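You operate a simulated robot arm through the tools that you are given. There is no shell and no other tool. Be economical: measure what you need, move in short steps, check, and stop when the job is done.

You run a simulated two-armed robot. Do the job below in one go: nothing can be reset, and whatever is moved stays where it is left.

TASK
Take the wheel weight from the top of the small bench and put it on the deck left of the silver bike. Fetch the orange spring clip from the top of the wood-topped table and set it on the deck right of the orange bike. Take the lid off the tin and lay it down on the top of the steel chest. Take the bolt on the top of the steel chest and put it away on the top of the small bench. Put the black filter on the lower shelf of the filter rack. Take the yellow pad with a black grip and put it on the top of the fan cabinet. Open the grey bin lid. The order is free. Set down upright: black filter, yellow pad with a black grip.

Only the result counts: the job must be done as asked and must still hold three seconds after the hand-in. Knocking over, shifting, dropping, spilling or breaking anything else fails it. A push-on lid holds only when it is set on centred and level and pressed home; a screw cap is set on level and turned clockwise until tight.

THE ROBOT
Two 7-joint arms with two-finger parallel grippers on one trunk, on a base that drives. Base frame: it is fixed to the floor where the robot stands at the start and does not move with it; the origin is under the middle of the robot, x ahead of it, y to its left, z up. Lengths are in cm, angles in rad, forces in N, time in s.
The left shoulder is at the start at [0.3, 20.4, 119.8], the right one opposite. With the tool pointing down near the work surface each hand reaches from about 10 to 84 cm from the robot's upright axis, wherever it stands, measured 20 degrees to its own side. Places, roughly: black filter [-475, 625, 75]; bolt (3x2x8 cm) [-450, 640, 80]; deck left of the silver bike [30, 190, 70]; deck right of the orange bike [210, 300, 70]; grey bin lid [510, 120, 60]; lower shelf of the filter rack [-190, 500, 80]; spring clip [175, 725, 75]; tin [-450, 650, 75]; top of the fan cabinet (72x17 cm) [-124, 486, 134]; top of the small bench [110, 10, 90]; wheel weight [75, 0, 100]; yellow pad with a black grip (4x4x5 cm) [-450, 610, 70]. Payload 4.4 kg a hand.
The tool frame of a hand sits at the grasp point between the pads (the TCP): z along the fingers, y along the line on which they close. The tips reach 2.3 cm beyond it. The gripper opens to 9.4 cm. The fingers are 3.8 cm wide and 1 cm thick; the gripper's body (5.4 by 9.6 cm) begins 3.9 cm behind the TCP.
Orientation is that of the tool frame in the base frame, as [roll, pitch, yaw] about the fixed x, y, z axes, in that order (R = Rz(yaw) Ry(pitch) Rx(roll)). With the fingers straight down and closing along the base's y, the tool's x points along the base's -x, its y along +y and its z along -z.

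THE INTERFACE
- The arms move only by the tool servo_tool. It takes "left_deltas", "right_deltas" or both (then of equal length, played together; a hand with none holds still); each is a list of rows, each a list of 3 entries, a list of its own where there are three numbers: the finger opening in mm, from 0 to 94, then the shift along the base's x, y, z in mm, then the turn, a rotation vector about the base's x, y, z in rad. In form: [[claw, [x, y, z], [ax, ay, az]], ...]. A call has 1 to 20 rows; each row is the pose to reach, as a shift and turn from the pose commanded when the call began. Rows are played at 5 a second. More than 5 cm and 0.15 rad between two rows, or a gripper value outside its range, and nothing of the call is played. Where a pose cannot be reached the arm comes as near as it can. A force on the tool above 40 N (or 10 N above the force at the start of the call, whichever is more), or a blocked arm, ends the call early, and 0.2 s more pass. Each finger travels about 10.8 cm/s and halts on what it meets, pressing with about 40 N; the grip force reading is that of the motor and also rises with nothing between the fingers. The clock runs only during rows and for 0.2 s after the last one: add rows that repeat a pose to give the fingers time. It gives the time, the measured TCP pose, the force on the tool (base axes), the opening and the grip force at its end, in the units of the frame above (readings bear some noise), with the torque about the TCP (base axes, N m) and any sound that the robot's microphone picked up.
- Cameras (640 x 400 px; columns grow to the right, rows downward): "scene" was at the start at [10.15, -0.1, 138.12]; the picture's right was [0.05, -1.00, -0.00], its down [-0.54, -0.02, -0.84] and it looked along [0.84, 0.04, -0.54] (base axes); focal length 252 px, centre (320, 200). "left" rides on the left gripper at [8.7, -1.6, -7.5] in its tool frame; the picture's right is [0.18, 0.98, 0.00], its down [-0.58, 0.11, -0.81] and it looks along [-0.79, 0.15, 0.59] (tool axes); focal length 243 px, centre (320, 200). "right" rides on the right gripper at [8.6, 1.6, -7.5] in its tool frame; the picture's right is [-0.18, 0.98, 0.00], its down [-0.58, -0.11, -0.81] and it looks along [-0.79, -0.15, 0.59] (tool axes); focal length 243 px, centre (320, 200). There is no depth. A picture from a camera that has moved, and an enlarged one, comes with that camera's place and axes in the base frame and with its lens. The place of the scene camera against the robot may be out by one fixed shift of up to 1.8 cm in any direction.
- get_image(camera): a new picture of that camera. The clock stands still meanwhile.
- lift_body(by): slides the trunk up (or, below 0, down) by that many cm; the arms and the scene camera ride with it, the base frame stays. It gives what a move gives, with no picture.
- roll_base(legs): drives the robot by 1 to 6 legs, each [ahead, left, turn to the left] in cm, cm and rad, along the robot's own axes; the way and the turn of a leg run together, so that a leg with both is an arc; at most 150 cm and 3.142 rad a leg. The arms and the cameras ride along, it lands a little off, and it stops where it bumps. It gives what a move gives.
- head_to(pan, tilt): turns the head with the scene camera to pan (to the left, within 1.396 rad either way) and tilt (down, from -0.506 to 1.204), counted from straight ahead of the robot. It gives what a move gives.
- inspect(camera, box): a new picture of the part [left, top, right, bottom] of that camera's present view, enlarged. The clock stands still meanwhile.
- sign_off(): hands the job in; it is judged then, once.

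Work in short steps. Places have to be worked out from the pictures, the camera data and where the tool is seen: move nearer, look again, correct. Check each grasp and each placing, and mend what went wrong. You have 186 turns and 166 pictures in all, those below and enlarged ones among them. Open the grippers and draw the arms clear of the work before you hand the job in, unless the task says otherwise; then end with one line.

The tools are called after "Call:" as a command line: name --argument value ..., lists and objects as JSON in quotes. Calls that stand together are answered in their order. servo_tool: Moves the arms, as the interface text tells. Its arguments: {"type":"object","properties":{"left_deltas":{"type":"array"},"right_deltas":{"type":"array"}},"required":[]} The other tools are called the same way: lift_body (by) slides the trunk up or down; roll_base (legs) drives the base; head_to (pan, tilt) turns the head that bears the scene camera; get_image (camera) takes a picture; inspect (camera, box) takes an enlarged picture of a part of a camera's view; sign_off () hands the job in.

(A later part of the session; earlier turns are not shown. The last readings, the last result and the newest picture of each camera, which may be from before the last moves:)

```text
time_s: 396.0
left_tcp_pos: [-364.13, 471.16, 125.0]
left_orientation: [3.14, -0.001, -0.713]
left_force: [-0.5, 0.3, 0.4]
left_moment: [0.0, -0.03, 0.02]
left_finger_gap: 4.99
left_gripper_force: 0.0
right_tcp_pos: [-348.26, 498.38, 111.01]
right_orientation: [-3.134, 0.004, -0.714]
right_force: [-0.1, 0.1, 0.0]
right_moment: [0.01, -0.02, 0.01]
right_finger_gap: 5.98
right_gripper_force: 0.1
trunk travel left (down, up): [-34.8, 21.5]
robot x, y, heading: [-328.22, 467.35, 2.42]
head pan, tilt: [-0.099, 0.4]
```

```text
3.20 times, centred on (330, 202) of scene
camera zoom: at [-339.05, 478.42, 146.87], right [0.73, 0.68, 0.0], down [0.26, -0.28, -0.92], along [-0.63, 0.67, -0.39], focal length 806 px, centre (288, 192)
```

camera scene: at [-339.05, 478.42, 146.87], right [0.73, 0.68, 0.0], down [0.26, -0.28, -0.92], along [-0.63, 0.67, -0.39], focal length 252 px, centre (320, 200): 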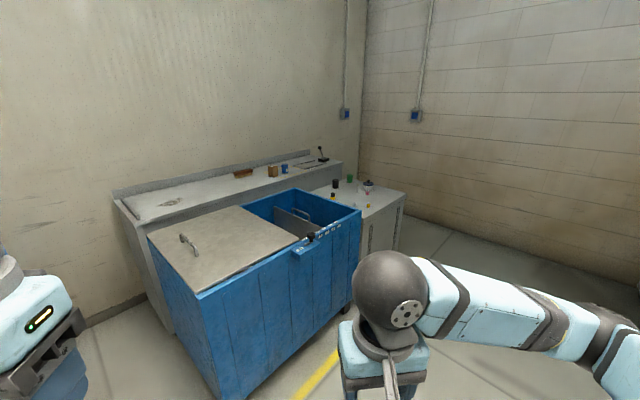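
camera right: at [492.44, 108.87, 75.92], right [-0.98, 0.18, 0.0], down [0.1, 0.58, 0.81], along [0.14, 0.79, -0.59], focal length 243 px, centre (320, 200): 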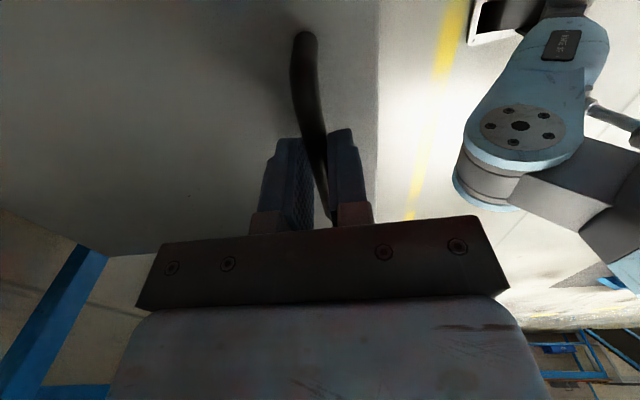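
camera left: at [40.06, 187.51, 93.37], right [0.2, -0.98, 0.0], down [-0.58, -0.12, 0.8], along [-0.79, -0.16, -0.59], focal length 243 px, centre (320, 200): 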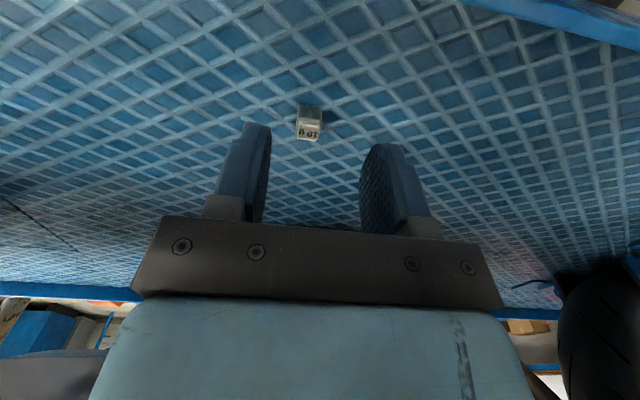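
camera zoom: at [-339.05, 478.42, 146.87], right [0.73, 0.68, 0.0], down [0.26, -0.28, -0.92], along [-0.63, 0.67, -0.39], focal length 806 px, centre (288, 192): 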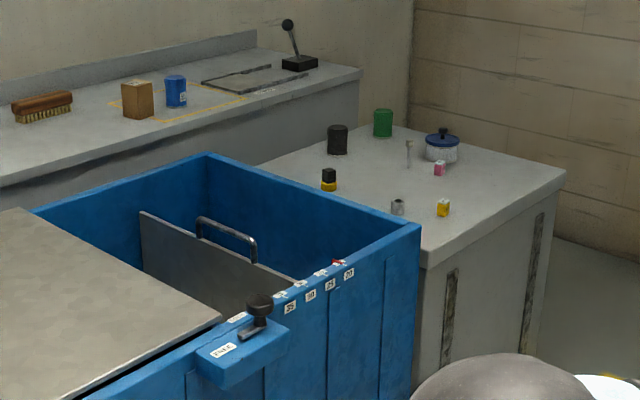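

Now I see: tin with blue lid near (-445, 650), bolt standing near (-448, 640), yellow pad near (-455, 615), black filter (canister) near (-467, 634) on the steel chest, whose east face is at x≈-415. I move to its east side facing −x.

Call:
roll_base --legs '[[56, -56, 0], [56, -56, 0], [0, 0, 0.72], [22, 0, 0]]'

Call:
head_to --pan 0.0 --tilt 0.65

Call:
get_image --camera "scene"

```text
time_s: 409.5
left_tcp_pos: [-391.29, 603.91, 125.03]
left_orientation: [3.141, -0.002, 0.017]
left_force: [-0.4, 0.3, -0.2]
left_moment: [0.01, 0.01, 0.03]
left_finger_gap: 4.99
left_gripper_force: 0.0
right_tcp_pos: [-397.73, 634.81, 110.95]
right_orientation: [-3.135, 0.004, 0.013]
right_force: [-0.6, -0.3, 0.5]
right_moment: [0.01, -0.02, 0.0]
right_finger_gap: 5.97
right_gripper_force: 0.1
trunk travel left (down, up): [-34.8, 21.5]
robot x, y, heading: [-361.61, 625.01, -3.136]
head pan, tilt: [-0.099, 0.4]
```

```text
time_s: 410.3
left_tcp_pos: [-391.09, 603.88, 125.09]
left_orientation: [3.142, 0.0, 0.015]
left_force: [0.6, -0.6, 0.4]
left_moment: [0.02, -0.01, 0.0]
left_finger_gap: 5.0
left_gripper_force: 0.1
right_tcp_pos: [-397.67, 634.86, 111.03]
right_orientation: [-3.134, 0.003, 0.013]
right_force: [0.0, -0.1, -1.5]
right_moment: [0.01, -0.04, -0.02]
right_finger_gap: 6.03
right_gripper_force: 0.1
trunk travel left (down, up): [-34.8, 21.5]
robot x, y, heading: [-361.93, 624.81, -3.132]
head pan, tilt: [0.0, 0.649]
```

```text
64 pictures are left
camera scene: at [-376.58, 624.87, 144.63], right [-0.01, 1.0, 0.0], down [0.6, 0.0, -0.8], along [-0.8, -0.01, -0.6], focal length 252 px, centre (320, 200)
```

scene: 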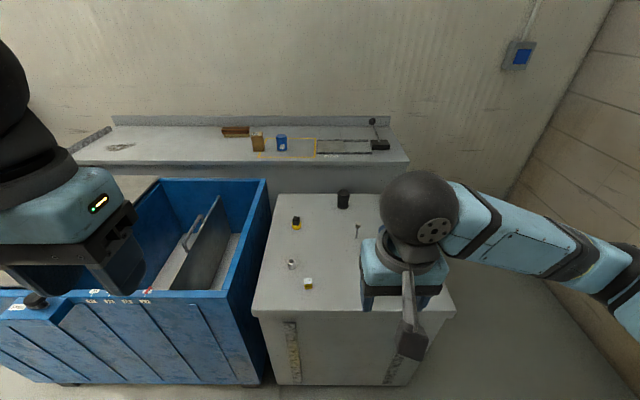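

I come 16 cm closer and look with the right hand camera.

Call:
roll_base --legs '[[16, 0, 0]]'

Call:
get_image --camera "right"

```text
time_s: 411.7
left_tcp_pos: [-407.42, 603.76, 125.03]
left_orientation: [3.141, -0.001, 0.017]
left_force: [-0.5, -0.1, -0.4]
left_moment: [-0.04, -0.03, 0.02]
left_finger_gap: 4.99
left_gripper_force: 0.0
right_tcp_pos: [-414.04, 634.74, 110.86]
right_orientation: [-3.136, 0.003, 0.013]
right_force: [-0.5, -0.4, 0.0]
right_moment: [0.0, -0.02, -0.03]
right_finger_gap: 5.99
right_gripper_force: 0.0
trunk travel left (down, up): [-34.8, 21.5]
robot x, y, heading: [-377.68, 624.69, -3.132]
head pan, tilt: [0.0, 0.649]
```

```text
63 pictures are left
camera right: at [-405.3, 633.09, 118.35], right [-0.17, -0.99, -0.01], down [-0.58, 0.1, 0.81], along [-0.8, 0.14, -0.59], focal length 243 px, centre (320, 200)
```

right: 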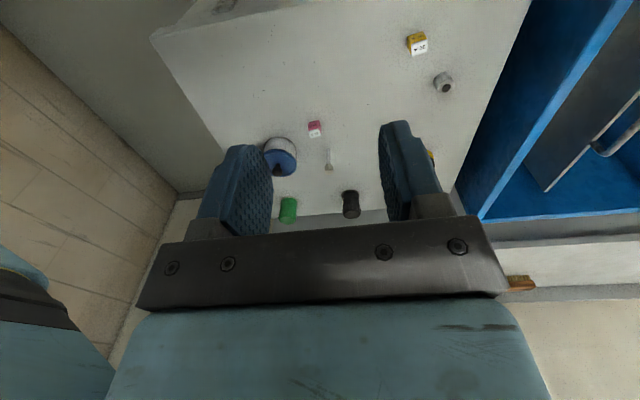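

I zoom in on the tin, bolt, and filter.

Call:
inspect --camera "right" --box '[240, 90, 440, 230]'

```text
2.86 times, centred on (340, 160) of right
camera zoom: at [-405.3, 633.09, 118.35], right [-0.17, -0.99, -0.01], down [-0.58, 0.1, 0.81], along [-0.8, 0.14, -0.59], focal length 693 px, centre (263, 314)
```

zoom: 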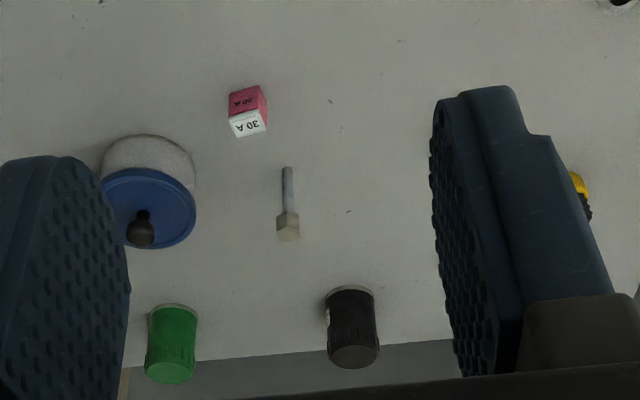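

Bolt stands upright at (-446.8, 638.2), chest top z≈72.4. The tin's lid has a dark knob; lid centre ≈(-443, 649). I move the right hand nearer and look again.

Call:
servo_tool --right_deltas '[[50, [-40, 22, 0], [0, 0, 0]], [50, [-80, 45, -20], [0, 0, 0]], [50, [-120, 70, -40], [0, 0, 0]], [50, [-160, 95, -55], [0, 0, 0]], [50, [-200, 120, -70], [0, 0, 0]], [50, [-230, 140, -90], [0, 0, 0]], [50, [-230, 140, -90], [0, 0, 0]]]'

Call:
inspect --camera "right" --box '[220, 40, 440, 210]'

```text
refused: row 2 steps farther than a row can; nothing moved
```

```text
2.35 times, centred on (330, 125) of right
camera zoom: at [-405.3, 633.09, 118.35], right [-0.17, -0.99, -0.01], down [-0.58, 0.1, 0.81], along [-0.8, 0.14, -0.59], focal length 571 px, centre (296, 376)
```

zoom: 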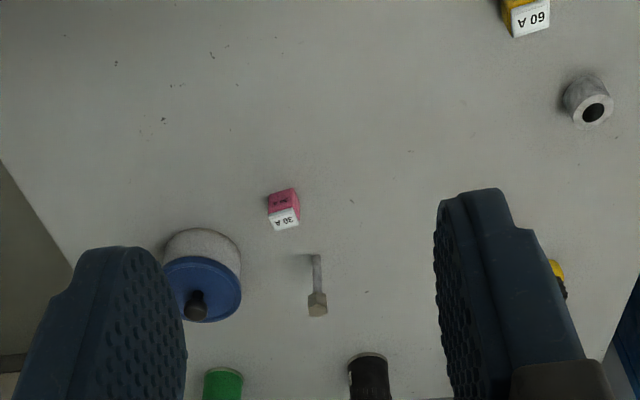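

I keep steps under 4.5 cm this time.

Call:
servo_tool --right_deltas '[[50, [-33, 20, -12], [0, 0, 0]], [50, [-66, 40, -25], [0, 0, 0]], [50, [-99, 60, -38], [0, 0, 0]], [50, [-132, 80, -51], [0, 0, 0]], [50, [-165, 100, -64], [0, 0, 0]], [50, [-198, 120, -77], [0, 0, 0]], [50, [-230, 140, -90], [0, 0, 0]], [50, [-230, 140, -90], [0, 0, 0]]]'

Call:
get_image --camera "right"

```text
time_s: 413.5
left_tcp_pos: [-407.3, 603.72, 125.05]
left_orientation: [3.141, 0.0, 0.017]
left_force: [0.8, 0.5, 1.0]
left_moment: [0.03, 0.01, -0.04]
left_finger_gap: 5.0
left_gripper_force: 0.0
right_tcp_pos: [-436.84, 648.78, 102.09]
right_orientation: [-3.134, 0.004, 0.014]
right_force: [0.4, -0.7, 0.5]
right_moment: [0.0, 0.0, -0.01]
right_finger_gap: 5.0
right_gripper_force: 0.1
trunk travel left (down, up): [-34.8, 21.5]
robot x, y, heading: [-377.56, 624.72, -3.134]
head pan, tilt: [0.0, 0.649]
```

```text
60 pictures are left
camera right: at [-428.22, 647.36, 109.44], right [-0.17, -0.99, -0.01], down [-0.58, 0.1, 0.81], along [-0.8, 0.14, -0.59], focal length 243 px, centre (320, 200)
```

right: 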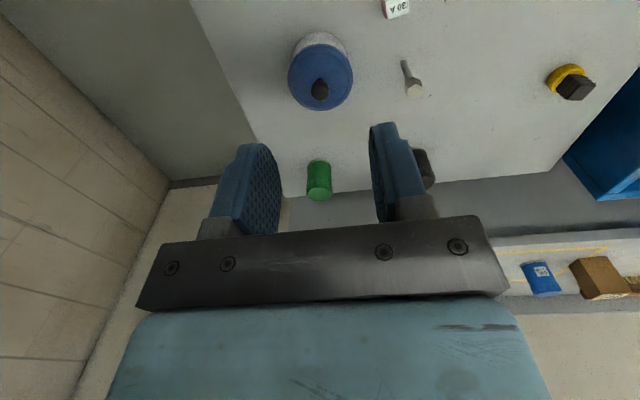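

Knob at (-445.3, 650.5, 79), lid top z≈77.4. I descend over the knob and grip it.

Call:
servo_tool --right_deltas '[[50, [-30, 6, -20], [0, 0, 0]], [50, [-60, 12, -50], [0, 0, 0]], [50, [-82, 17, -85], [0, 0, 0]], [50, [-82, 17, -125], [0, 0, 0]], [50, [-82, 17, -165], [0, 0, 0]], [50, [-82, 17, -195], [0, 0, 0]], [50, [-82, 17, -218], [0, 0, 0]], [50, [-82, 17, -218], [0, 0, 0]]]'

Call:
get_image --camera "right"

```text
time_s: 415.3
left_tcp_pos: [-407.31, 603.83, 125.12]
left_orientation: [3.141, -0.001, 0.017]
left_force: [0.1, -0.5, 0.4]
left_moment: [-0.05, 0.02, 0.04]
left_finger_gap: 5.02
left_gripper_force: 0.1
right_tcp_pos: [-445.28, 650.53, 80.17]
right_orientation: [-3.135, 0.003, 0.012]
right_force: [-0.3, 0.4, -0.4]
right_moment: [-0.01, 0.01, -0.01]
right_finger_gap: 5.01
right_gripper_force: 0.0
trunk travel left (down, up): [-34.8, 21.5]
robot x, y, heading: [-377.55, 624.87, -3.131]
head pan, tilt: [0.0, 0.649]
```

```text
59 pictures are left
camera right: at [-436.56, 648.8, 87.52], right [-0.17, -0.99, -0.01], down [-0.58, 0.1, 0.81], along [-0.8, 0.14, -0.59], focal length 243 px, centre (320, 200)
```

right: 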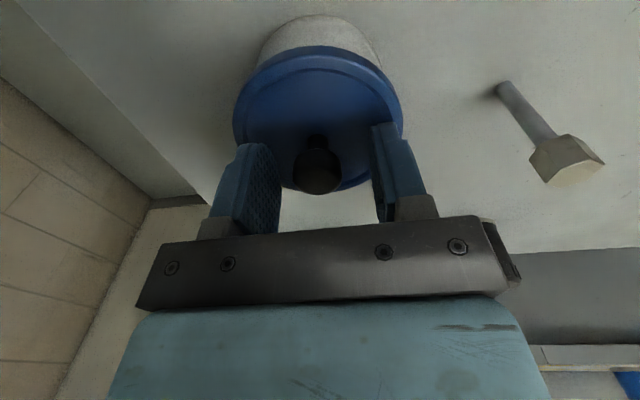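

The knob is centred between the fingers. I close and lift the lid straight up.

Call:
servo_tool --right_deltas '[[30, [0, 0, 0], [0, 0, 0]], [10, [0, 0, 0], [0, 0, 0]], [0, [0, 0, 0], [0, 0, 0]], [0, [0, 0, 0], [0, 0, 0]], [0, [0, 0, 10], [0, 0, 0]], [0, [0, 0, 25], [0, 0, 0]], [0, [0, 0, 50], [0, 0, 0]], [0, [0, 0, 80], [0, 0, 0]]]'

Call:
get_image --camera "right"

```text
time_s: 417.1
left_tcp_pos: [-407.34, 603.68, 124.95]
left_orientation: [-3.142, 0.0, 0.015]
left_force: [-0.1, 0.6, 0.7]
left_moment: [-0.02, 0.02, -0.02]
left_finger_gap: 5.0
left_gripper_force: 0.1
right_tcp_pos: [-445.09, 650.46, 88.18]
right_orientation: [-3.134, 0.004, 0.012]
right_force: [0.2, 0.9, 0.1]
right_moment: [-0.02, 0.04, 0.0]
right_finger_gap: 2.18
right_gripper_force: 40.3
trunk travel left (down, up): [-34.8, 21.5]
robot x, y, heading: [-377.87, 624.61, -3.132]
head pan, tilt: [0.0, 0.649]
heard: snap
```

```text
58 pictures are left
camera right: at [-436.44, 648.76, 95.62], right [-0.17, -0.99, -0.01], down [-0.58, 0.1, 0.81], along [-0.8, 0.14, -0.59], focal length 243 px, centre (320, 200)
```

right: 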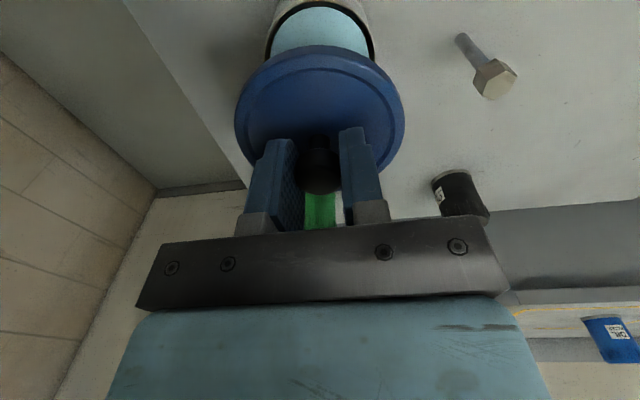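

The lid came off with a snap. I carry it +x by 18 cm and set it down at (-427, 650.5), feeling for contact.

Call:
servo_tool --right_deltas '[[0, [40, 0, 5], [0, 0, 0]], [0, [80, 2, 5], [0, 0, 0]], [0, [120, 3, 5], [0, 0, 0]], [0, [160, 4, 0], [0, 0, 0]], [0, [182, 5, -30], [0, 0, 0]], [0, [182, 5, -60], [0, 0, 0]], [0, [182, 5, -85], [0, 0, 0]], [0, [182, 5, -95], [0, 0, 0]], [0, [182, 5, -102], [0, 0, 0]], [0, [182, 5, -108], [0, 0, 0]], [0, [182, 5, -114], [0, 0, 0]], [0, [182, 5, -120], [0, 0, 0]], [0, [182, 5, -126], [0, 0, 0]], [0, [182, 5, -132], [0, 0, 0]], [0, [182, 5, -138], [0, 0, 0]]]'

Call:
get_image --camera "right"

```text
time_s: 420.2
left_tcp_pos: [-407.3, 603.77, 125.06]
left_orientation: [-3.141, 0.002, 0.014]
left_force: [-0.7, -0.2, 1.0]
left_moment: [-0.02, 0.0, -0.01]
left_finger_gap: 5.0
left_gripper_force: 0.1
right_tcp_pos: [-427.09, 650.85, 75.41]
right_orientation: [-3.136, 0.015, 0.015]
right_force: [8.7, -1.1, 26.5]
right_moment: [0.05, -0.38, 0.01]
right_finger_gap: 2.18
right_gripper_force: 40.0
trunk travel left (down, up): [-34.8, 21.5]
robot x, y, heading: [-378.17, 624.13, -3.134]
head pan, tilt: [0.0, 0.649]
stopped in row 15 (right hand): the force on the tool passed its limit at 48 N (the readings are from after the stop); the commanded pose is now the measured one
```

```text
57 pictures are left
camera right: at [-418.31, 649.22, 82.77], right [-0.17, -0.99, 0.0], down [-0.57, 0.1, 0.82], along [-0.8, 0.14, -0.58], focal length 243 px, centre (320, 200)
```

right: 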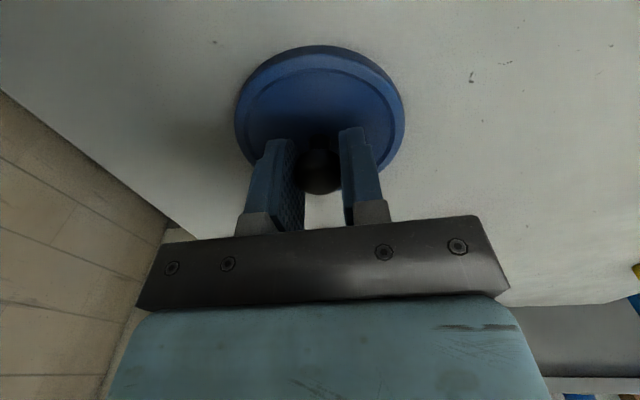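

The lid is down. I release, rise, tuck the right hand; then turn the base slightly right so the left hand can take the bolt.

Call:
servo_tool --right_deltas '[[0, [0, 0, 1], [0, 0, 0]], [30, [0, 0, 1], [0, 0, 0]], [50, [0, 0, 1], [0, 0, 0]], [50, [0, 0, 1], [0, 0, 0]], [50, [0, 0, 40], [0, 0, 0]], [50, [0, 0, 85], [0, 0, 0]], [50, [0, 0, 130], [0, 0, 0]], [50, [10, -20, 170], [0, 0, 0]], [50, [25, -40, 210], [0, 0, 0]], [50, [40, -60, 250], [0, 0, 0]], [50, [70, -80, 280], [0, 0, 0]], [50, [100, -100, 300], [0, 0, 0]], [50, [130, -110, 320], [0, 0, 0]]]'

Call:
roll_base --legs '[[0, 0, -0.35]]'

Call:
head_to --pan 0.25 --tilt 0.75

Call:
get_image --camera "scene"

Call:
get_image --camera "left"

```text
time_s: 423.0
left_tcp_pos: [-407.39, 603.83, 125.11]
left_orientation: [-3.141, 0.0, 0.015]
left_force: [-0.3, -0.2, -0.2]
left_moment: [-0.03, 0.01, 0.02]
left_finger_gap: 4.99
left_gripper_force: 0.1
right_tcp_pos: [-413.94, 639.84, 107.09]
right_orientation: [-3.134, 0.012, 0.01]
right_force: [0.9, 0.0, 0.4]
right_moment: [0.01, -0.01, 0.01]
right_finger_gap: 5.0
right_gripper_force: 0.1
trunk travel left (down, up): [-34.8, 21.5]
robot x, y, heading: [-377.99, 624.59, -3.133]
head pan, tilt: [0.0, 0.649]
```

```text
time_s: 424.5
left_tcp_pos: [-412.71, 615.52, 125.06]
left_orientation: [-3.141, 0.0, -0.348]
left_force: [0.2, 0.0, -0.5]
left_moment: [0.01, 0.02, -0.03]
left_finger_gap: 4.99
left_gripper_force: 0.0
right_tcp_pos: [-406.36, 651.67, 107.04]
right_orientation: [-3.135, 0.013, -0.349]
right_force: [-0.2, -0.6, 0.1]
right_moment: [-0.01, 0.01, -0.01]
right_finger_gap: 4.95
right_gripper_force: 0.0
trunk travel left (down, up): [-34.8, 21.5]
robot x, y, heading: [-377.6, 624.57, 2.784]
head pan, tilt: [0.0, 0.649]
```

```text
time_s: 425.3
left_tcp_pos: [-412.89, 615.59, 125.05]
left_orientation: [-3.142, 0.0, -0.347]
left_force: [-0.5, 0.5, 0.3]
left_moment: [0.02, -0.02, -0.03]
left_finger_gap: 4.99
left_gripper_force: 0.1
right_tcp_pos: [-406.37, 651.64, 107.07]
right_orientation: [-3.135, 0.014, -0.35]
right_force: [0.9, -0.4, -0.8]
right_moment: [-0.01, -0.03, 0.02]
right_finger_gap: 5.01
right_gripper_force: 0.1
trunk travel left (down, up): [-34.8, 21.5]
robot x, y, heading: [-377.94, 624.94, 2.791]
head pan, tilt: [0.25, 0.75]
```

```text
56 pictures are left
camera scene: at [-391.96, 628.08, 143.76], right [0.11, 0.99, 0.0], down [0.68, -0.07, -0.73], along [-0.73, 0.08, -0.68], focal length 252 px, centre (320, 200)
```

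scene: 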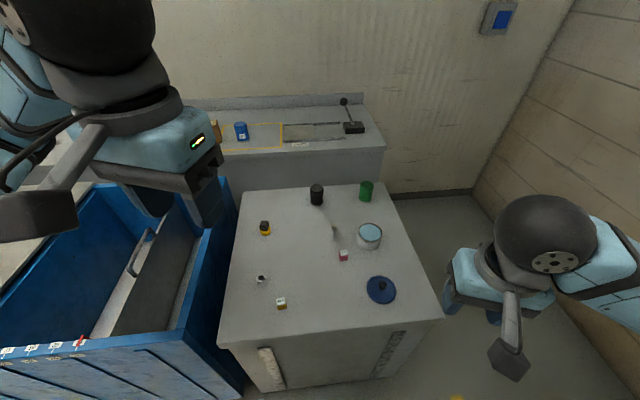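

```text
55 pictures are left
camera left: at [-404.22, 614.03, 132.62], right [-0.16, -0.99, 0.0], down [-0.58, 0.09, 0.81], along [-0.8, 0.13, -0.59], focal length 243 px, centre (320, 200)
```

left: 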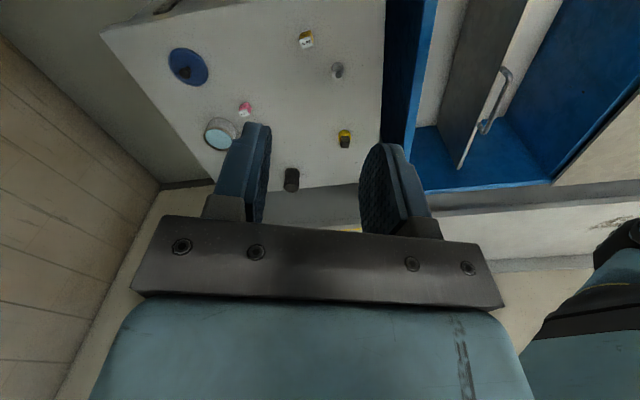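

I move the left hand above the bolt at z≈95 to verify alignment.

Call:
servo_tool --left_deltas '[[50, [-28, 19, -15], [0, 0, 0]], [50, [-56, 38, -35], [0, 0, 0]], [50, [-85, 57, -55], [0, 0, 0]], [50, [-113, 76, -80], [0, 0, 0]], [50, [-142, 95, -105], [0, 0, 0]], [50, [-170, 114, -130], [0, 0, 0]], [50, [-198, 133, -155], [0, 0, 0]], [50, [-226, 152, -180], [0, 0, 0]], [50, [-254, 171, -205], [0, 0, 0]], [50, [-282, 190, -230], [0, 0, 0]], [50, [-310, 208, -255], [0, 0, 0]], [50, [-325, 218, -285], [0, 0, 0]], [50, [-325, 218, -285], [0, 0, 0]]]'

Call:
get_image --camera "left"

```text
time_s: 428.1
left_tcp_pos: [-445.17, 637.75, 96.31]
left_orientation: [3.141, 0.0, -0.347]
left_force: [-0.4, 0.3, 0.5]
left_moment: [-0.04, 0.01, 0.0]
left_finger_gap: 5.0
left_gripper_force: 0.1
right_tcp_pos: [-406.32, 651.75, 107.15]
right_orientation: [-3.135, 0.013, -0.349]
right_force: [0.7, 0.2, -1.0]
right_moment: [0.0, -0.01, 0.01]
right_finger_gap: 5.04
right_gripper_force: 0.0
trunk travel left (down, up): [-34.8, 21.5]
robot x, y, heading: [-378.06, 624.78, 2.786]
head pan, tilt: [0.25, 0.75]
```

```text
54 pictures are left
camera left: at [-436.51, 636.18, 103.81], right [-0.16, -0.99, 0.0], down [-0.58, 0.1, 0.81], along [-0.8, 0.13, -0.59], focal length 243 px, centre (320, 200)
```

left: 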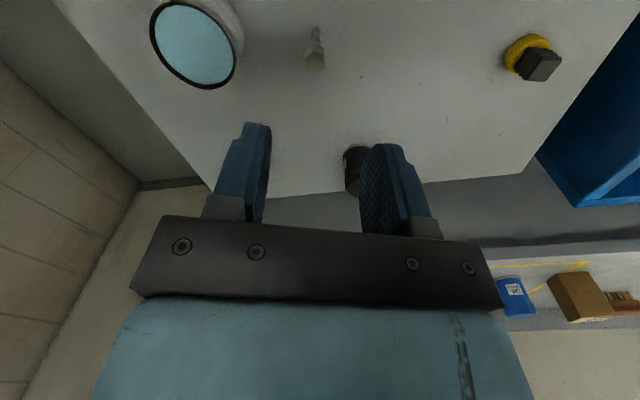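

Bolt confirmed at (-446.8, 638.2), head at z≈80. I descend around it, close and lift.

Call:
servo_tool --left_deltas '[[50, [-16, 5, -35], [0, 0, 0]], [50, [-16, 5, -75], [0, 0, 0]], [50, [-16, 5, -115], [0, 0, 0]], [50, [-16, 5, -155], [0, 0, 0]], [50, [-16, 5, -178], [0, 0, 0]], [50, [-16, 5, -178], [0, 0, 0]], [30, [-16, 5, -178], [0, 0, 0]], [10, [-16, 5, -178], [0, 0, 0]], [0, [-16, 5, -178], [0, 0, 0]], [0, [-16, 5, -178], [0, 0, 0]], [0, [-16, 5, -178], [0, 0, 0]], [0, [-16, 5, -140], [0, 0, 0]], [0, [-16, 5, -100], [0, 0, 0]]]'

Call:
get_image --camera "left"

```text
time_s: 430.9
left_tcp_pos: [-446.71, 637.96, 86.47]
left_orientation: [-3.141, -0.002, -0.345]
left_force: [-0.8, 0.2, -1.2]
left_moment: [0.01, 0.0, 0.02]
left_finger_gap: 1.97
left_gripper_force: 39.3
right_tcp_pos: [-406.29, 651.75, 107.04]
right_orientation: [-3.135, 0.014, -0.349]
right_force: [-0.6, -0.5, 0.0]
right_moment: [0.02, 0.02, -0.01]
right_finger_gap: 4.98
right_gripper_force: 0.1
trunk travel left (down, up): [-34.8, 21.5]
robot x, y, heading: [-377.93, 624.89, 2.791]
head pan, tilt: [0.25, 0.75]
```

```text
53 pictures are left
camera left: at [-438.04, 636.39, 94.02], right [-0.16, -0.99, 0.0], down [-0.58, 0.1, 0.81], along [-0.8, 0.13, -0.59], focal length 243 px, centre (320, 200)
```

left: 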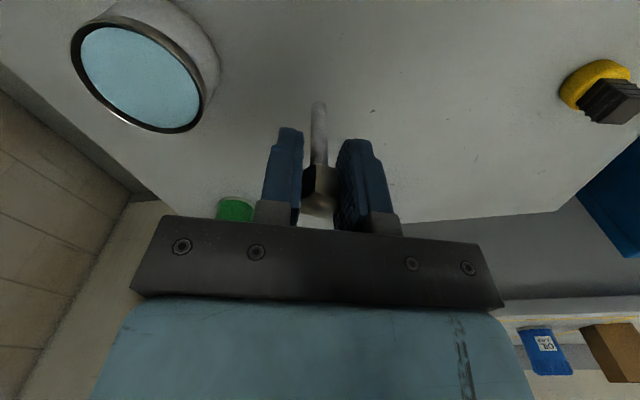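

The bolt is held by its head. I lift and tuck the left hand, and turn the base left for the right hand's reach to the filter.

Call:
servo_tool --left_deltas '[[0, [0, 0, 40], [0, 0, 0]], [0, [0, 0, 80], [0, 0, 0]], [0, [15, -10, 120], [0, 0, 0]], [0, [35, -25, 155], [0, 0, 0]], [0, [60, -40, 190], [0, 0, 0]], [0, [90, -60, 220], [0, 0, 0]], [0, [120, -80, 250], [0, 0, 0]], [0, [150, -100, 275], [0, 0, 0]], [0, [185, -120, 300], [0, 0, 0]], [0, [220, -140, 320], [0, 0, 0]], [0, [255, -160, 340], [0, 0, 0]], [0, [290, -180, 350], [0, 0, 0]], [0, [325, -200, 360], [0, 0, 0]], [0, [340, -220, 370], [0, 0, 0]]]'

Call:
roll_base --legs '[[0, 0, 0.5]]'

Call:
lift_body --by -13

Call:
get_image --camera "right"

```text
time_s: 433.9
left_tcp_pos: [-412.94, 616.01, 123.8]
left_orientation: [-3.141, -0.003, -0.346]
left_force: [0.2, -0.2, -1.0]
left_moment: [0.01, -0.02, -0.02]
left_finger_gap: 1.97
left_gripper_force: 39.7
left hand out of reach, approached as far as the arm can: row 14
right_tcp_pos: [-406.24, 651.51, 107.18]
right_orientation: [-3.136, 0.012, -0.35]
right_force: [0.2, 0.6, -0.4]
right_moment: [0.01, 0.02, 0.05]
right_finger_gap: 5.01
right_gripper_force: 0.0
trunk travel left (down, up): [-34.8, 21.5]
robot x, y, heading: [-377.85, 624.66, 2.791]
head pan, tilt: [0.25, 0.75]
```

```text
time_s: 435.7
left_tcp_pos: [-404.22, 600.18, 123.91]
left_orientation: [-3.141, -0.001, 0.16]
left_force: [0.2, -0.9, -1.3]
left_moment: [-0.01, -0.01, 0.03]
left_finger_gap: 1.95
left_gripper_force: 40.1
right_tcp_pos: [-415.87, 634.44, 107.04]
right_orientation: [-3.135, 0.011, 0.156]
right_force: [0.5, -0.3, -0.6]
right_moment: [-0.02, -0.03, -0.02]
right_finger_gap: 5.0
right_gripper_force: 0.0
trunk travel left (down, up): [-34.8, 21.5]
robot x, y, heading: [-378.13, 624.49, -2.99]
head pan, tilt: [0.25, 0.75]
```

```text
time_s: 437.3
left_tcp_pos: [-404.2, 600.11, 110.8]
left_orientation: [-3.141, -0.001, 0.159]
left_force: [-0.7, 0.4, -0.9]
left_moment: [-0.01, 0.0, -0.01]
left_finger_gap: 1.96
left_gripper_force: 39.9
right_tcp_pos: [-415.9, 634.49, 94.12]
right_orientation: [-3.135, 0.011, 0.159]
right_force: [-0.1, 0.1, 0.0]
right_moment: [-0.01, -0.01, 0.03]
right_finger_gap: 5.03
right_gripper_force: 0.0
trunk travel left (down, up): [-21.8, 34.5]
robot x, y, heading: [-377.76, 624.58, -2.992]
head pan, tilt: [0.25, 0.75]
```

```text
52 pictures are left
camera right: at [-406.99, 634.17, 101.39], right [-0.03, -1.0, 0.0], down [-0.58, 0.01, 0.81], along [-0.81, 0.03, -0.58], focal length 243 px, centre (320, 200)
```

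right: 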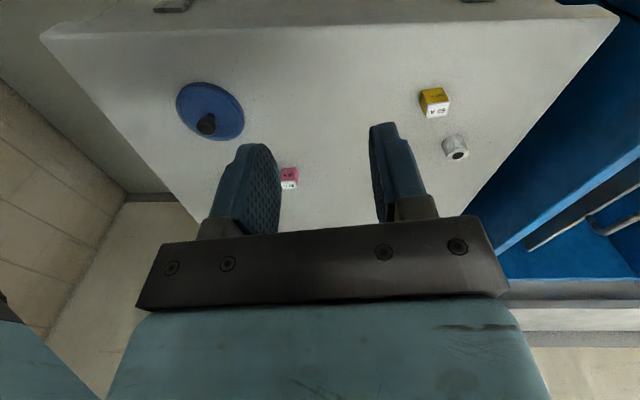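

I tilt the right hand about 40° forward and bring it to a pre-grasp pose in front of and above the filter.

Call:
servo_tool --right_deltas '[[80, [-35, 0, 10], [-0.012, 0.077, 0]], [80, [-70, 0, 20], [-0.024, 0.153, 0]], [80, [-105, 0, 20], [-0.037, 0.23, 0]], [80, [-140, 0, 20], [-0.049, 0.307, 0]], [80, [-175, 0, 20], [-0.061, 0.383, 0]], [80, [-210, 0, 20], [-0.073, 0.46, 0]], [80, [-245, 0, 20], [-0.086, 0.537, 0]], [80, [-280, 0, 15], [-0.098, 0.613, 0]], [80, [-320, 0, 10], [-0.11, 0.69, 0]], [80, [-320, 0, 10], [-0.11, 0.69, 0]]]'

Call:
get_image --camera "right"

Call:
get_image --camera "scene"

```text
time_s: 439.5
left_tcp_pos: [-404.35, 600.07, 110.82]
left_orientation: [3.14, -0.003, 0.16]
left_force: [0.6, 0.5, -0.6]
left_moment: [-0.03, 0.01, 0.0]
left_finger_gap: 1.98
left_gripper_force: 40.2
right_tcp_pos: [-447.76, 634.57, 95.01]
right_orientation: [-3.134, 0.71, 0.158]
right_force: [0.8, -0.3, -0.2]
right_moment: [0.0, 0.0, -0.01]
right_finger_gap: 7.98
right_gripper_force: 0.0
trunk travel left (down, up): [-21.8, 34.5]
robot x, y, heading: [-378.01, 624.58, -2.991]
head pan, tilt: [0.25, 0.75]
```

```text
51 pictures are left
camera right: at [-436.31, 634.67, 94.97], right [0.01, -0.99, 0.12], down [0.07, 0.12, 0.99], along [-1.0, 0.0, 0.07], focal length 243 px, centre (320, 200)
```

right: 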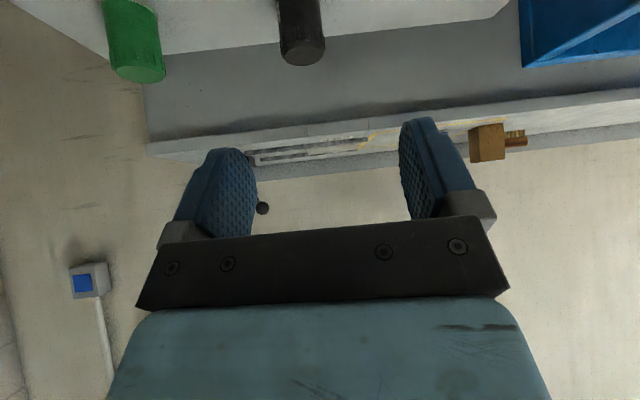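

```text
50 pictures are left
camera scene: at [-391.65, 620.62, 130.76], right [-0.39, 0.92, 0.0], down [0.63, 0.27, -0.73], along [-0.67, -0.29, -0.68], focal length 252 px, centre (320, 200)
```

scene: 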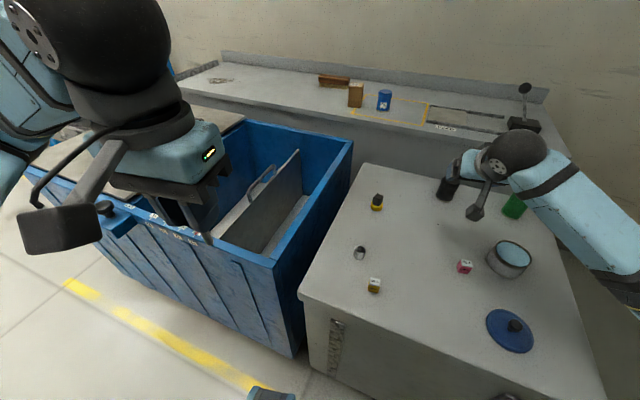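

The filter lies straight ahead, centred between the fingers in y. I advance diagonally down along the finger direction to straddle it.

Call:
servo_tool --right_deltas '[[80, [-26, 0, -30], [0, 0, 0]], [80, [-52, 0, -60], [0, 0, 0]], [80, [-80, 0, -90], [0, 0, 0]], [80, [-110, 0, -120], [0, 0, 0]], [80, [-140, 0, -145], [0, 0, 0]], [80, [-165, 0, -165], [0, 0, 0]], [80, [-185, 0, -178], [0, 0, 0]], [80, [-185, 0, -178], [0, 0, 0]]]'

Call:
get_image --camera "right"

Call:
inspect --camera "scene" --box '[400, 110, 600, 260]'

```text
time_s: 441.3
left_tcp_pos: [-404.43, 600.13, 110.83]
left_orientation: [3.141, -0.001, 0.161]
left_force: [0.2, 0.4, -1.2]
left_moment: [-0.02, 0.01, 0.0]
left_finger_gap: 1.97
left_gripper_force: 40.0
right_tcp_pos: [-466.24, 634.29, 77.45]
right_orientation: [-3.134, 0.711, 0.155]
right_force: [-0.3, -0.3, -0.5]
right_moment: [0.04, 0.01, 0.0]
right_finger_gap: 8.01
right_gripper_force: 0.1
trunk travel left (down, up): [-21.8, 34.5]
robot x, y, heading: [-377.8, 624.71, -2.992]
head pan, tilt: [0.25, 0.75]
```

```text
49 pictures are left
camera right: at [-454.79, 634.4, 77.39], right [0.01, -0.99, 0.12], down [0.07, 0.12, 0.99], along [-1.0, 0.0, 0.07], focal length 243 px, centre (320, 200)
```

right: 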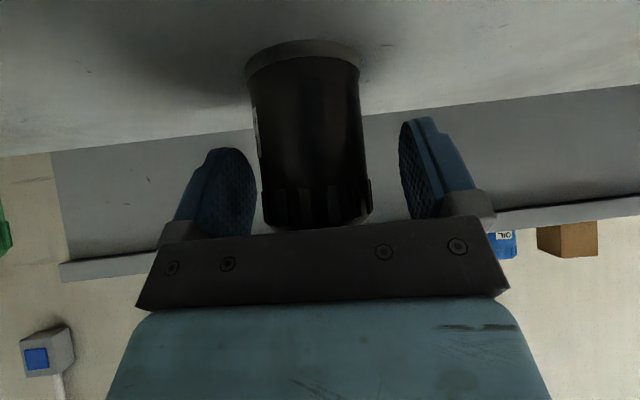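

```text
2.67 times, centred on (500, 185) of scene
camera zoom: at [-391.67, 620.62, 130.76], right [-0.39, 0.92, 0.0], down [0.63, 0.27, -0.73], along [-0.67, -0.29, -0.68], focal length 671 px, centre (-160, 240)
```

zoom: 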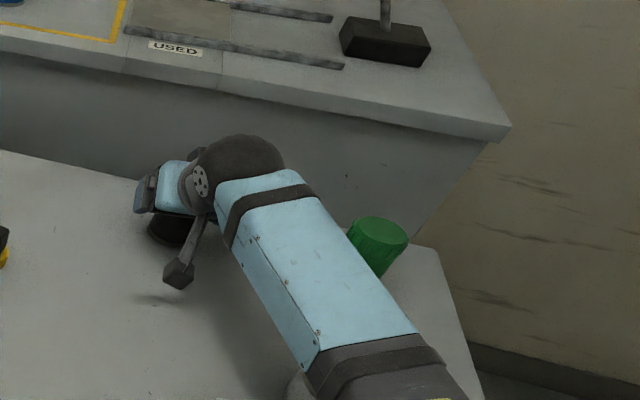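

The filter is between the pads. I close and lift slightly.

Call:
servo_tool --right_deltas '[[65, [0, 3, 0], [0, 0, 0]], [50, [0, 3, 0], [0, 0, 0]], [30, [0, 3, 0], [0, 0, 0]], [10, [0, 3, 0], [0, 0, 0]], [0, [0, 3, 0], [0, 0, 0]], [0, [0, 3, 0], [0, 0, 0]], [0, [0, 3, 30], [0, 0, 0]], [0, [0, 3, 70], [0, 0, 0]]]'

Call:
get_image --camera "right"

```text
time_s: 443.1
left_tcp_pos: [-404.44, 600.13, 110.88]
left_orientation: [3.139, -0.003, 0.161]
left_force: [0.8, -0.6, 0.0]
left_moment: [0.01, 0.04, 0.0]
left_finger_gap: 1.98
left_gripper_force: 40.0
right_tcp_pos: [-466.43, 634.7, 84.08]
right_orientation: [-3.133, 0.711, 0.159]
right_force: [-0.2, 0.1, -2.7]
right_moment: [0.01, -0.02, -0.01]
right_finger_gap: 5.43
right_gripper_force: 40.3
trunk travel left (down, up): [-21.8, 34.5]
robot x, y, heading: [-377.83, 624.63, -2.992]
head pan, tilt: [0.25, 0.75]
```

```text
47 pictures are left
camera right: at [-454.99, 634.65, 84.09], right [0.01, -0.99, 0.11], down [0.07, 0.12, 0.99], along [-1.0, 0.0, 0.07], focal length 243 px, centre (320, 200)
```

right: 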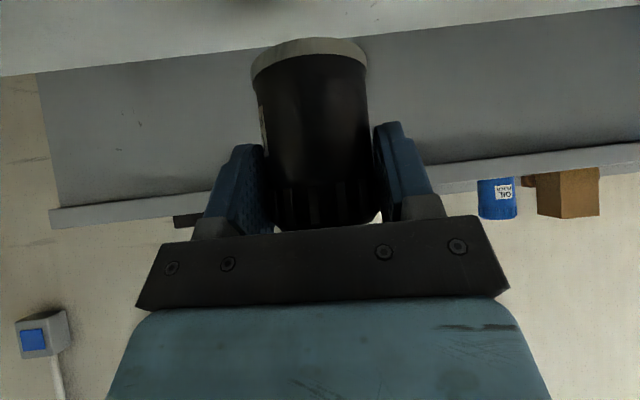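

The filter is held upright. I raise and pull it back, then drive out toward the filter rack's front.

Call:
servo_tool --right_deltas '[[0, [0, 0, 40], [0, 0, 0]], [0, [10, 0, 80], [0, 0, 0]], [0, [45, 0, 105], [0, 0, 0]], [0, [85, 0, 120], [0, 0, 0]], [0, [125, 0, 130], [0, 0, 0]], [0, [165, 0, 140], [0, 0, 0]], [0, [205, 0, 150], [0, 0, 0]], [0, [245, 0, 160], [0, 0, 0]], [0, [285, 0, 170], [0, 0, 0]], [0, [320, 0, 180], [0, 0, 0]], [0, [350, 0, 190], [0, 0, 0]]]'

Call:
roll_base --legs '[[-60, 0, 0], [0, 100, 0], [0, 0, -1.72], [-110, 0, 0], [0, -60, 0]]'

Call:
head_to --pan -0.4 --tilt 0.4

Call:
get_image --camera "scene"

```text
time_s: 445.5
left_tcp_pos: [-404.32, 599.96, 110.73]
left_orientation: [-3.14, -0.002, 0.161]
left_force: [-0.2, -0.1, -0.5]
left_moment: [0.0, -0.02, 0.03]
left_finger_gap: 1.95
left_gripper_force: 39.8
right_tcp_pos: [-431.0, 634.63, 103.25]
right_orientation: [-3.133, 0.71, 0.162]
right_force: [0.4, -0.6, -2.3]
right_moment: [0.03, -0.02, 0.02]
right_finger_gap: 5.41
right_gripper_force: 40.1
trunk travel left (down, up): [-21.8, 34.5]
robot x, y, heading: [-378.0, 624.57, -2.986]
head pan, tilt: [0.25, 0.75]
```

```text
time_s: 472.3
left_tcp_pos: [-264.93, 453.33, 110.74]
left_orientation: [-3.141, -0.002, -1.523]
left_force: [-0.4, 0.2, -0.5]
left_moment: [0.01, 0.0, 0.01]
left_finger_gap: 1.92
left_gripper_force: 39.8
right_tcp_pos: [-227.49, 476.05, 103.19]
right_orientation: [-3.137, 0.712, -1.525]
right_force: [-0.8, 0.1, -2.8]
right_moment: [-0.04, 0.02, -0.02]
right_finger_gap: 5.41
right_gripper_force: 40.1
trunk travel left (down, up): [-21.8, 34.5]
robot x, y, heading: [-243.6, 424.07, 1.617]
head pan, tilt: [0.25, 0.75]
```

```text
time_s: 473.4
left_tcp_pos: [-265.0, 453.2, 110.85]
left_orientation: [3.141, -0.003, -1.523]
left_force: [-0.5, 0.1, -0.3]
left_moment: [0.0, 0.02, -0.02]
left_finger_gap: 1.96
left_gripper_force: 40.4
right_tcp_pos: [-227.55, 476.09, 103.16]
right_orientation: [-3.135, 0.711, -1.523]
right_force: [0.6, 0.2, -2.5]
right_moment: [-0.07, -0.01, 0.04]
right_finger_gap: 5.41
right_gripper_force: 40.2
trunk travel left (down, up): [-21.8, 34.5]
robot x, y, heading: [-243.63, 424.21, 1.611]
head pan, tilt: [-0.4, 0.4]
```

```text
46 pictures are left
camera scene: at [-240.07, 439.81, 133.86], right [0.94, -0.35, 0.0], down [-0.14, -0.37, -0.92], along [0.32, 0.86, -0.39], focal length 252 px, centre (320, 200)
```

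scene: 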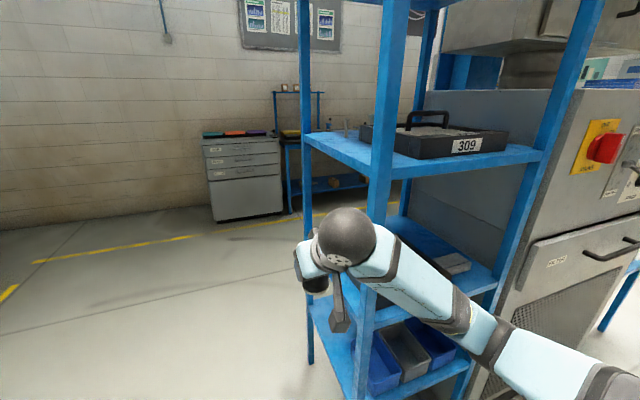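

The rack has shelf surfaces near z≈119 and z≈74 (the lower shelf above the bins), spanning x -215…-163 and y 475…515. I back away, strafe right in front of it and look.

Call:
roll_base --legs '[[-20, 0, -0.04], [0, -50, 0]]'

Call:
head_to --pan 0.05 --tilt 0.6

Call:
get_image --camera "scene"

Call:
get_image --camera "right"

```text
time_s: 479.5
left_tcp_pos: [-213.0, 433.73, 110.83]
left_orientation: [-3.141, -0.002, -1.558]
left_force: [0.6, -0.4, -0.5]
left_moment: [0.0, -0.01, -0.01]
left_finger_gap: 1.93
left_gripper_force: 40.8
right_tcp_pos: [-174.61, 455.1, 103.25]
right_orientation: [-3.137, 0.711, -1.56]
right_force: [-0.1, 1.3, -2.3]
right_moment: [-0.02, -0.01, 0.01]
right_finger_gap: 5.41
right_gripper_force: 40.1
trunk travel left (down, up): [-21.8, 34.5]
robot x, y, heading: [-192.36, 404.22, 1.576]
head pan, tilt: [-0.4, 0.4]
```

```text
time_s: 480.4
left_tcp_pos: [-213.1, 433.79, 110.65]
left_orientation: [-3.141, -0.001, -1.558]
left_force: [-0.6, 1.0, -0.7]
left_moment: [0.0, 0.01, -0.02]
left_finger_gap: 1.91
left_gripper_force: 39.9
right_tcp_pos: [-174.8, 455.23, 103.22]
right_orientation: [-3.134, 0.709, -1.562]
right_force: [-0.2, -0.4, -2.7]
right_moment: [-0.01, 0.0, 0.0]
right_finger_gap: 5.39
right_gripper_force: 39.7
trunk travel left (down, up): [-21.8, 34.5]
robot x, y, heading: [-192.5, 403.87, 1.574]
head pan, tilt: [0.051, 0.6]
```

```text
45 pictures are left
camera scene: at [-192.65, 419.7, 132.04], right [1.0, 0.05, 0.0], down [0.03, -0.56, -0.83], along [-0.05, 0.82, -0.56], focal length 252 px, centre (320, 200)
```

scene: 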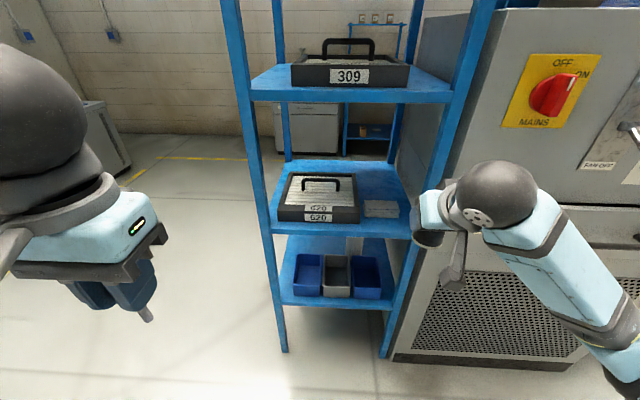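

```text
44 pictures are left
camera right: at [-176.31, 443.68, 103.18], right [-0.98, 0.13, 0.12], down [0.1, -0.08, 0.99], along [0.14, 0.99, 0.07], focal length 243 px, centre (320, 200)
```

right: 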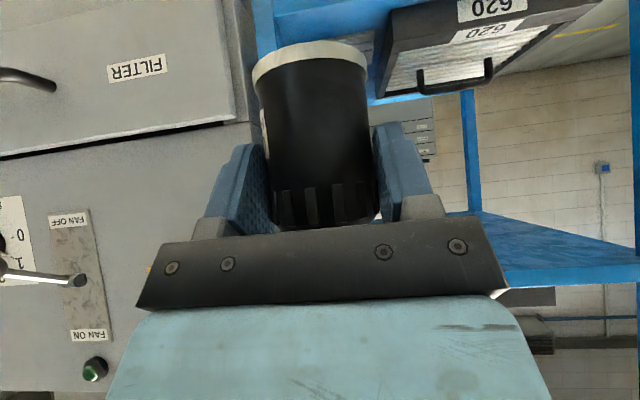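

The lower shelf has a framed filter (620) at left and a small flat thing at right around (-174, 498). I zoom in on it.

Call:
inspect --camera "scene" --box '[260, 150, 430, 250]'

```text
3.76 times, centred on (345, 200) of scene
camera zoom: at [-192.65, 419.7, 132.04], right [1.0, 0.05, 0.0], down [0.03, -0.56, -0.83], along [-0.05, 0.82, -0.56], focal length 948 px, centre (226, 200)
```

zoom: 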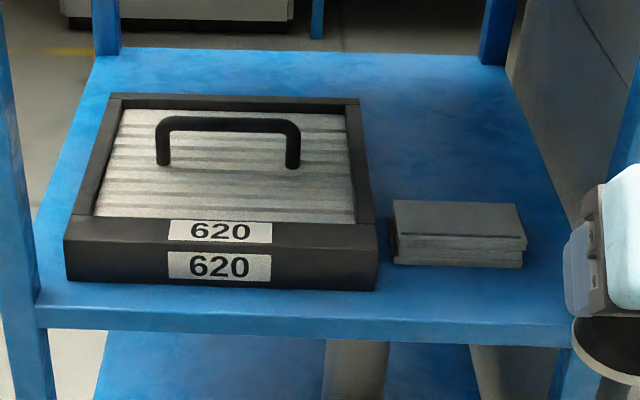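

Behind the small stack there is free shelf space around (-175.5, 514). I shift the base left and forward so the arm goes in straight between the posts.

Call:
servo_tool --right_deltas '[[0, [0, -20, -30], [0, 0, 0]], [0, [0, -40, -70], [0, 0, 0]], [0, [0, -60, -110], [0, 0, 0]], [0, [0, -60, -155], [0, 0, 0]]]'

Call:
roll_base --legs '[[0, 20, 0], [22, 0, 0]]'

Call:
get_image --camera "scene"

```text
time_s: 481.4
left_tcp_pos: [-213.06, 433.7, 110.84]
left_orientation: [-3.142, -0.003, -1.557]
left_force: [-0.7, 0.1, -0.4]
left_moment: [0.01, 0.02, 0.02]
left_finger_gap: 1.92
left_gripper_force: 39.8
right_tcp_pos: [-174.58, 449.01, 87.83]
right_orientation: [-3.137, 0.71, -1.561]
right_force: [-1.0, 0.1, -2.5]
right_moment: [-0.03, 0.01, -0.03]
right_finger_gap: 5.43
right_gripper_force: 40.3
trunk travel left (down, up): [-21.8, 34.5]
robot x, y, heading: [-192.31, 403.92, 1.572]
head pan, tilt: [0.051, 0.6]
```

```text
time_s: 485.1
left_tcp_pos: [-232.73, 455.4, 110.77]
left_orientation: [-3.139, -0.003, -1.563]
left_force: [0.3, 0.8, -1.4]
left_moment: [-0.03, 0.01, -0.01]
left_finger_gap: 1.9
left_gripper_force: 40.1
right_tcp_pos: [-194.23, 470.53, 87.74]
right_orientation: [-3.134, 0.71, -1.566]
right_force: [-0.9, -0.7, -2.4]
right_moment: [-0.04, 0.0, 0.01]
right_finger_gap: 5.43
right_gripper_force: 39.6
trunk travel left (down, up): [-21.8, 34.5]
robot x, y, heading: [-212.64, 425.49, 1.573]
head pan, tilt: [0.051, 0.6]
```

```text
42 pictures are left
camera scene: at [-212.4, 441.25, 132.03], right [1.0, 0.05, 0.0], down [0.03, -0.57, -0.82], along [-0.04, 0.82, -0.57], focal length 252 px, centre (320, 200)
```

scene: 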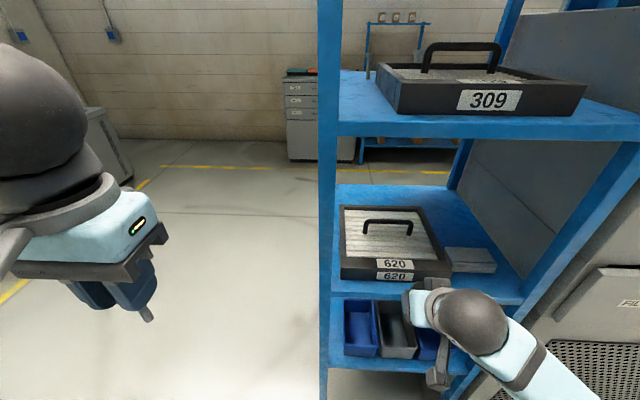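

Frame 620's right edge is at x≈-179 and the shelf's right edge at -162; I choose (-171.5, 508). I shift the base left 8 cm more, then move the hand right and straight in at a height that clears the stack.

Call:
roll_base --legs '[[0, 8, 0]]'

Call:
servo_tool --right_deltas '[[0, [45, -5, 3], [0, 0, 0]], [0, [90, -5, 6], [0, 0, 0]], [0, [135, -5, 8], [0, 0, 0]], [0, [180, -5, 8], [0, 0, 0]], [0, [225, -5, 8], [0, 0, 0]], [0, [270, -5, 8], [0, 0, 0]], [0, [300, 0, 8], [0, 0, 0]], [0, [305, 40, 8], [0, 0, 0]], [0, [305, 80, 8], [0, 0, 0]], [0, [305, 120, 8], [0, 0, 0]]]'

Call:
get_image --camera "scene"

Call:
get_image --camera "right"

```text
time_s: 486.4
left_tcp_pos: [-240.65, 455.43, 110.76]
left_orientation: [-3.141, 0.0, -1.565]
left_force: [0.1, 0.8, -0.7]
left_moment: [0.02, -0.01, 0.0]
left_finger_gap: 1.91
left_gripper_force: 40.0
right_tcp_pos: [-202.15, 470.49, 87.82]
right_orientation: [-3.134, 0.709, -1.567]
right_force: [-1.1, -0.6, -3.5]
right_moment: [-0.03, -0.04, 0.0]
right_finger_gap: 5.39
right_gripper_force: 40.1
trunk travel left (down, up): [-21.8, 34.5]
robot x, y, heading: [-220.7, 425.09, 1.568]
head pan, tilt: [0.051, 0.6]
```

```text
time_s: 488.4
left_tcp_pos: [-240.55, 455.32, 110.83]
left_orientation: [-3.141, -0.001, -1.569]
left_force: [0.9, 1.7, -0.9]
left_moment: [-0.07, 0.01, 0.0]
left_finger_gap: 1.93
left_gripper_force: 40.0
right_tcp_pos: [-171.91, 476.0, 88.59]
right_orientation: [-3.138, 0.693, -1.577]
right_force: [-3.4, -26.5, 7.4]
right_moment: [0.47, -0.32, -0.93]
right_finger_gap: 5.38
right_gripper_force: 39.9
trunk travel left (down, up): [-21.8, 34.5]
robot x, y, heading: [-220.48, 425.45, 1.564]
head pan, tilt: [0.051, 0.6]
stopped in row 9 (right hand): the force on the tool passed its limit at 135 N (the readings are from after the stop); the commanded pose is now the measured one
```

```text
41 pictures are left
camera scene: at [-220.28, 441.13, 132.06], right [1.0, 0.04, 0.0], down [0.03, -0.56, -0.83], along [-0.04, 0.82, -0.56], focal length 252 px, centre (320, 200)
```

scene: 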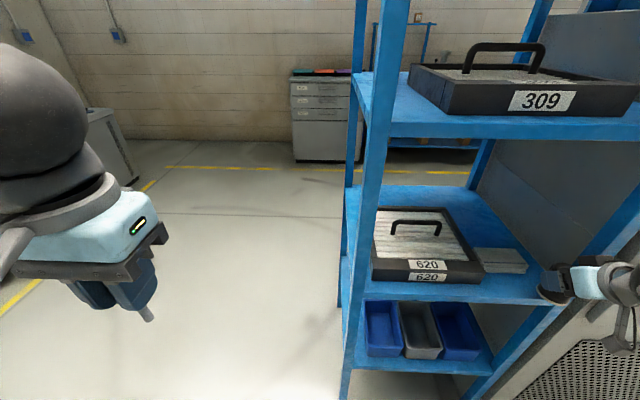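

```text
40 pictures are left
camera right: at [-173.53, 464.54, 88.71], right [-0.98, 0.15, 0.12], down [0.11, -0.07, 0.99], along [0.16, 0.99, 0.05], focal length 243 px, centre (320, 200)
```

right: 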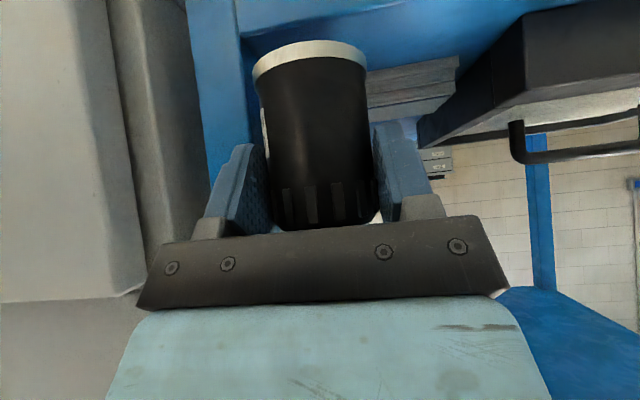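

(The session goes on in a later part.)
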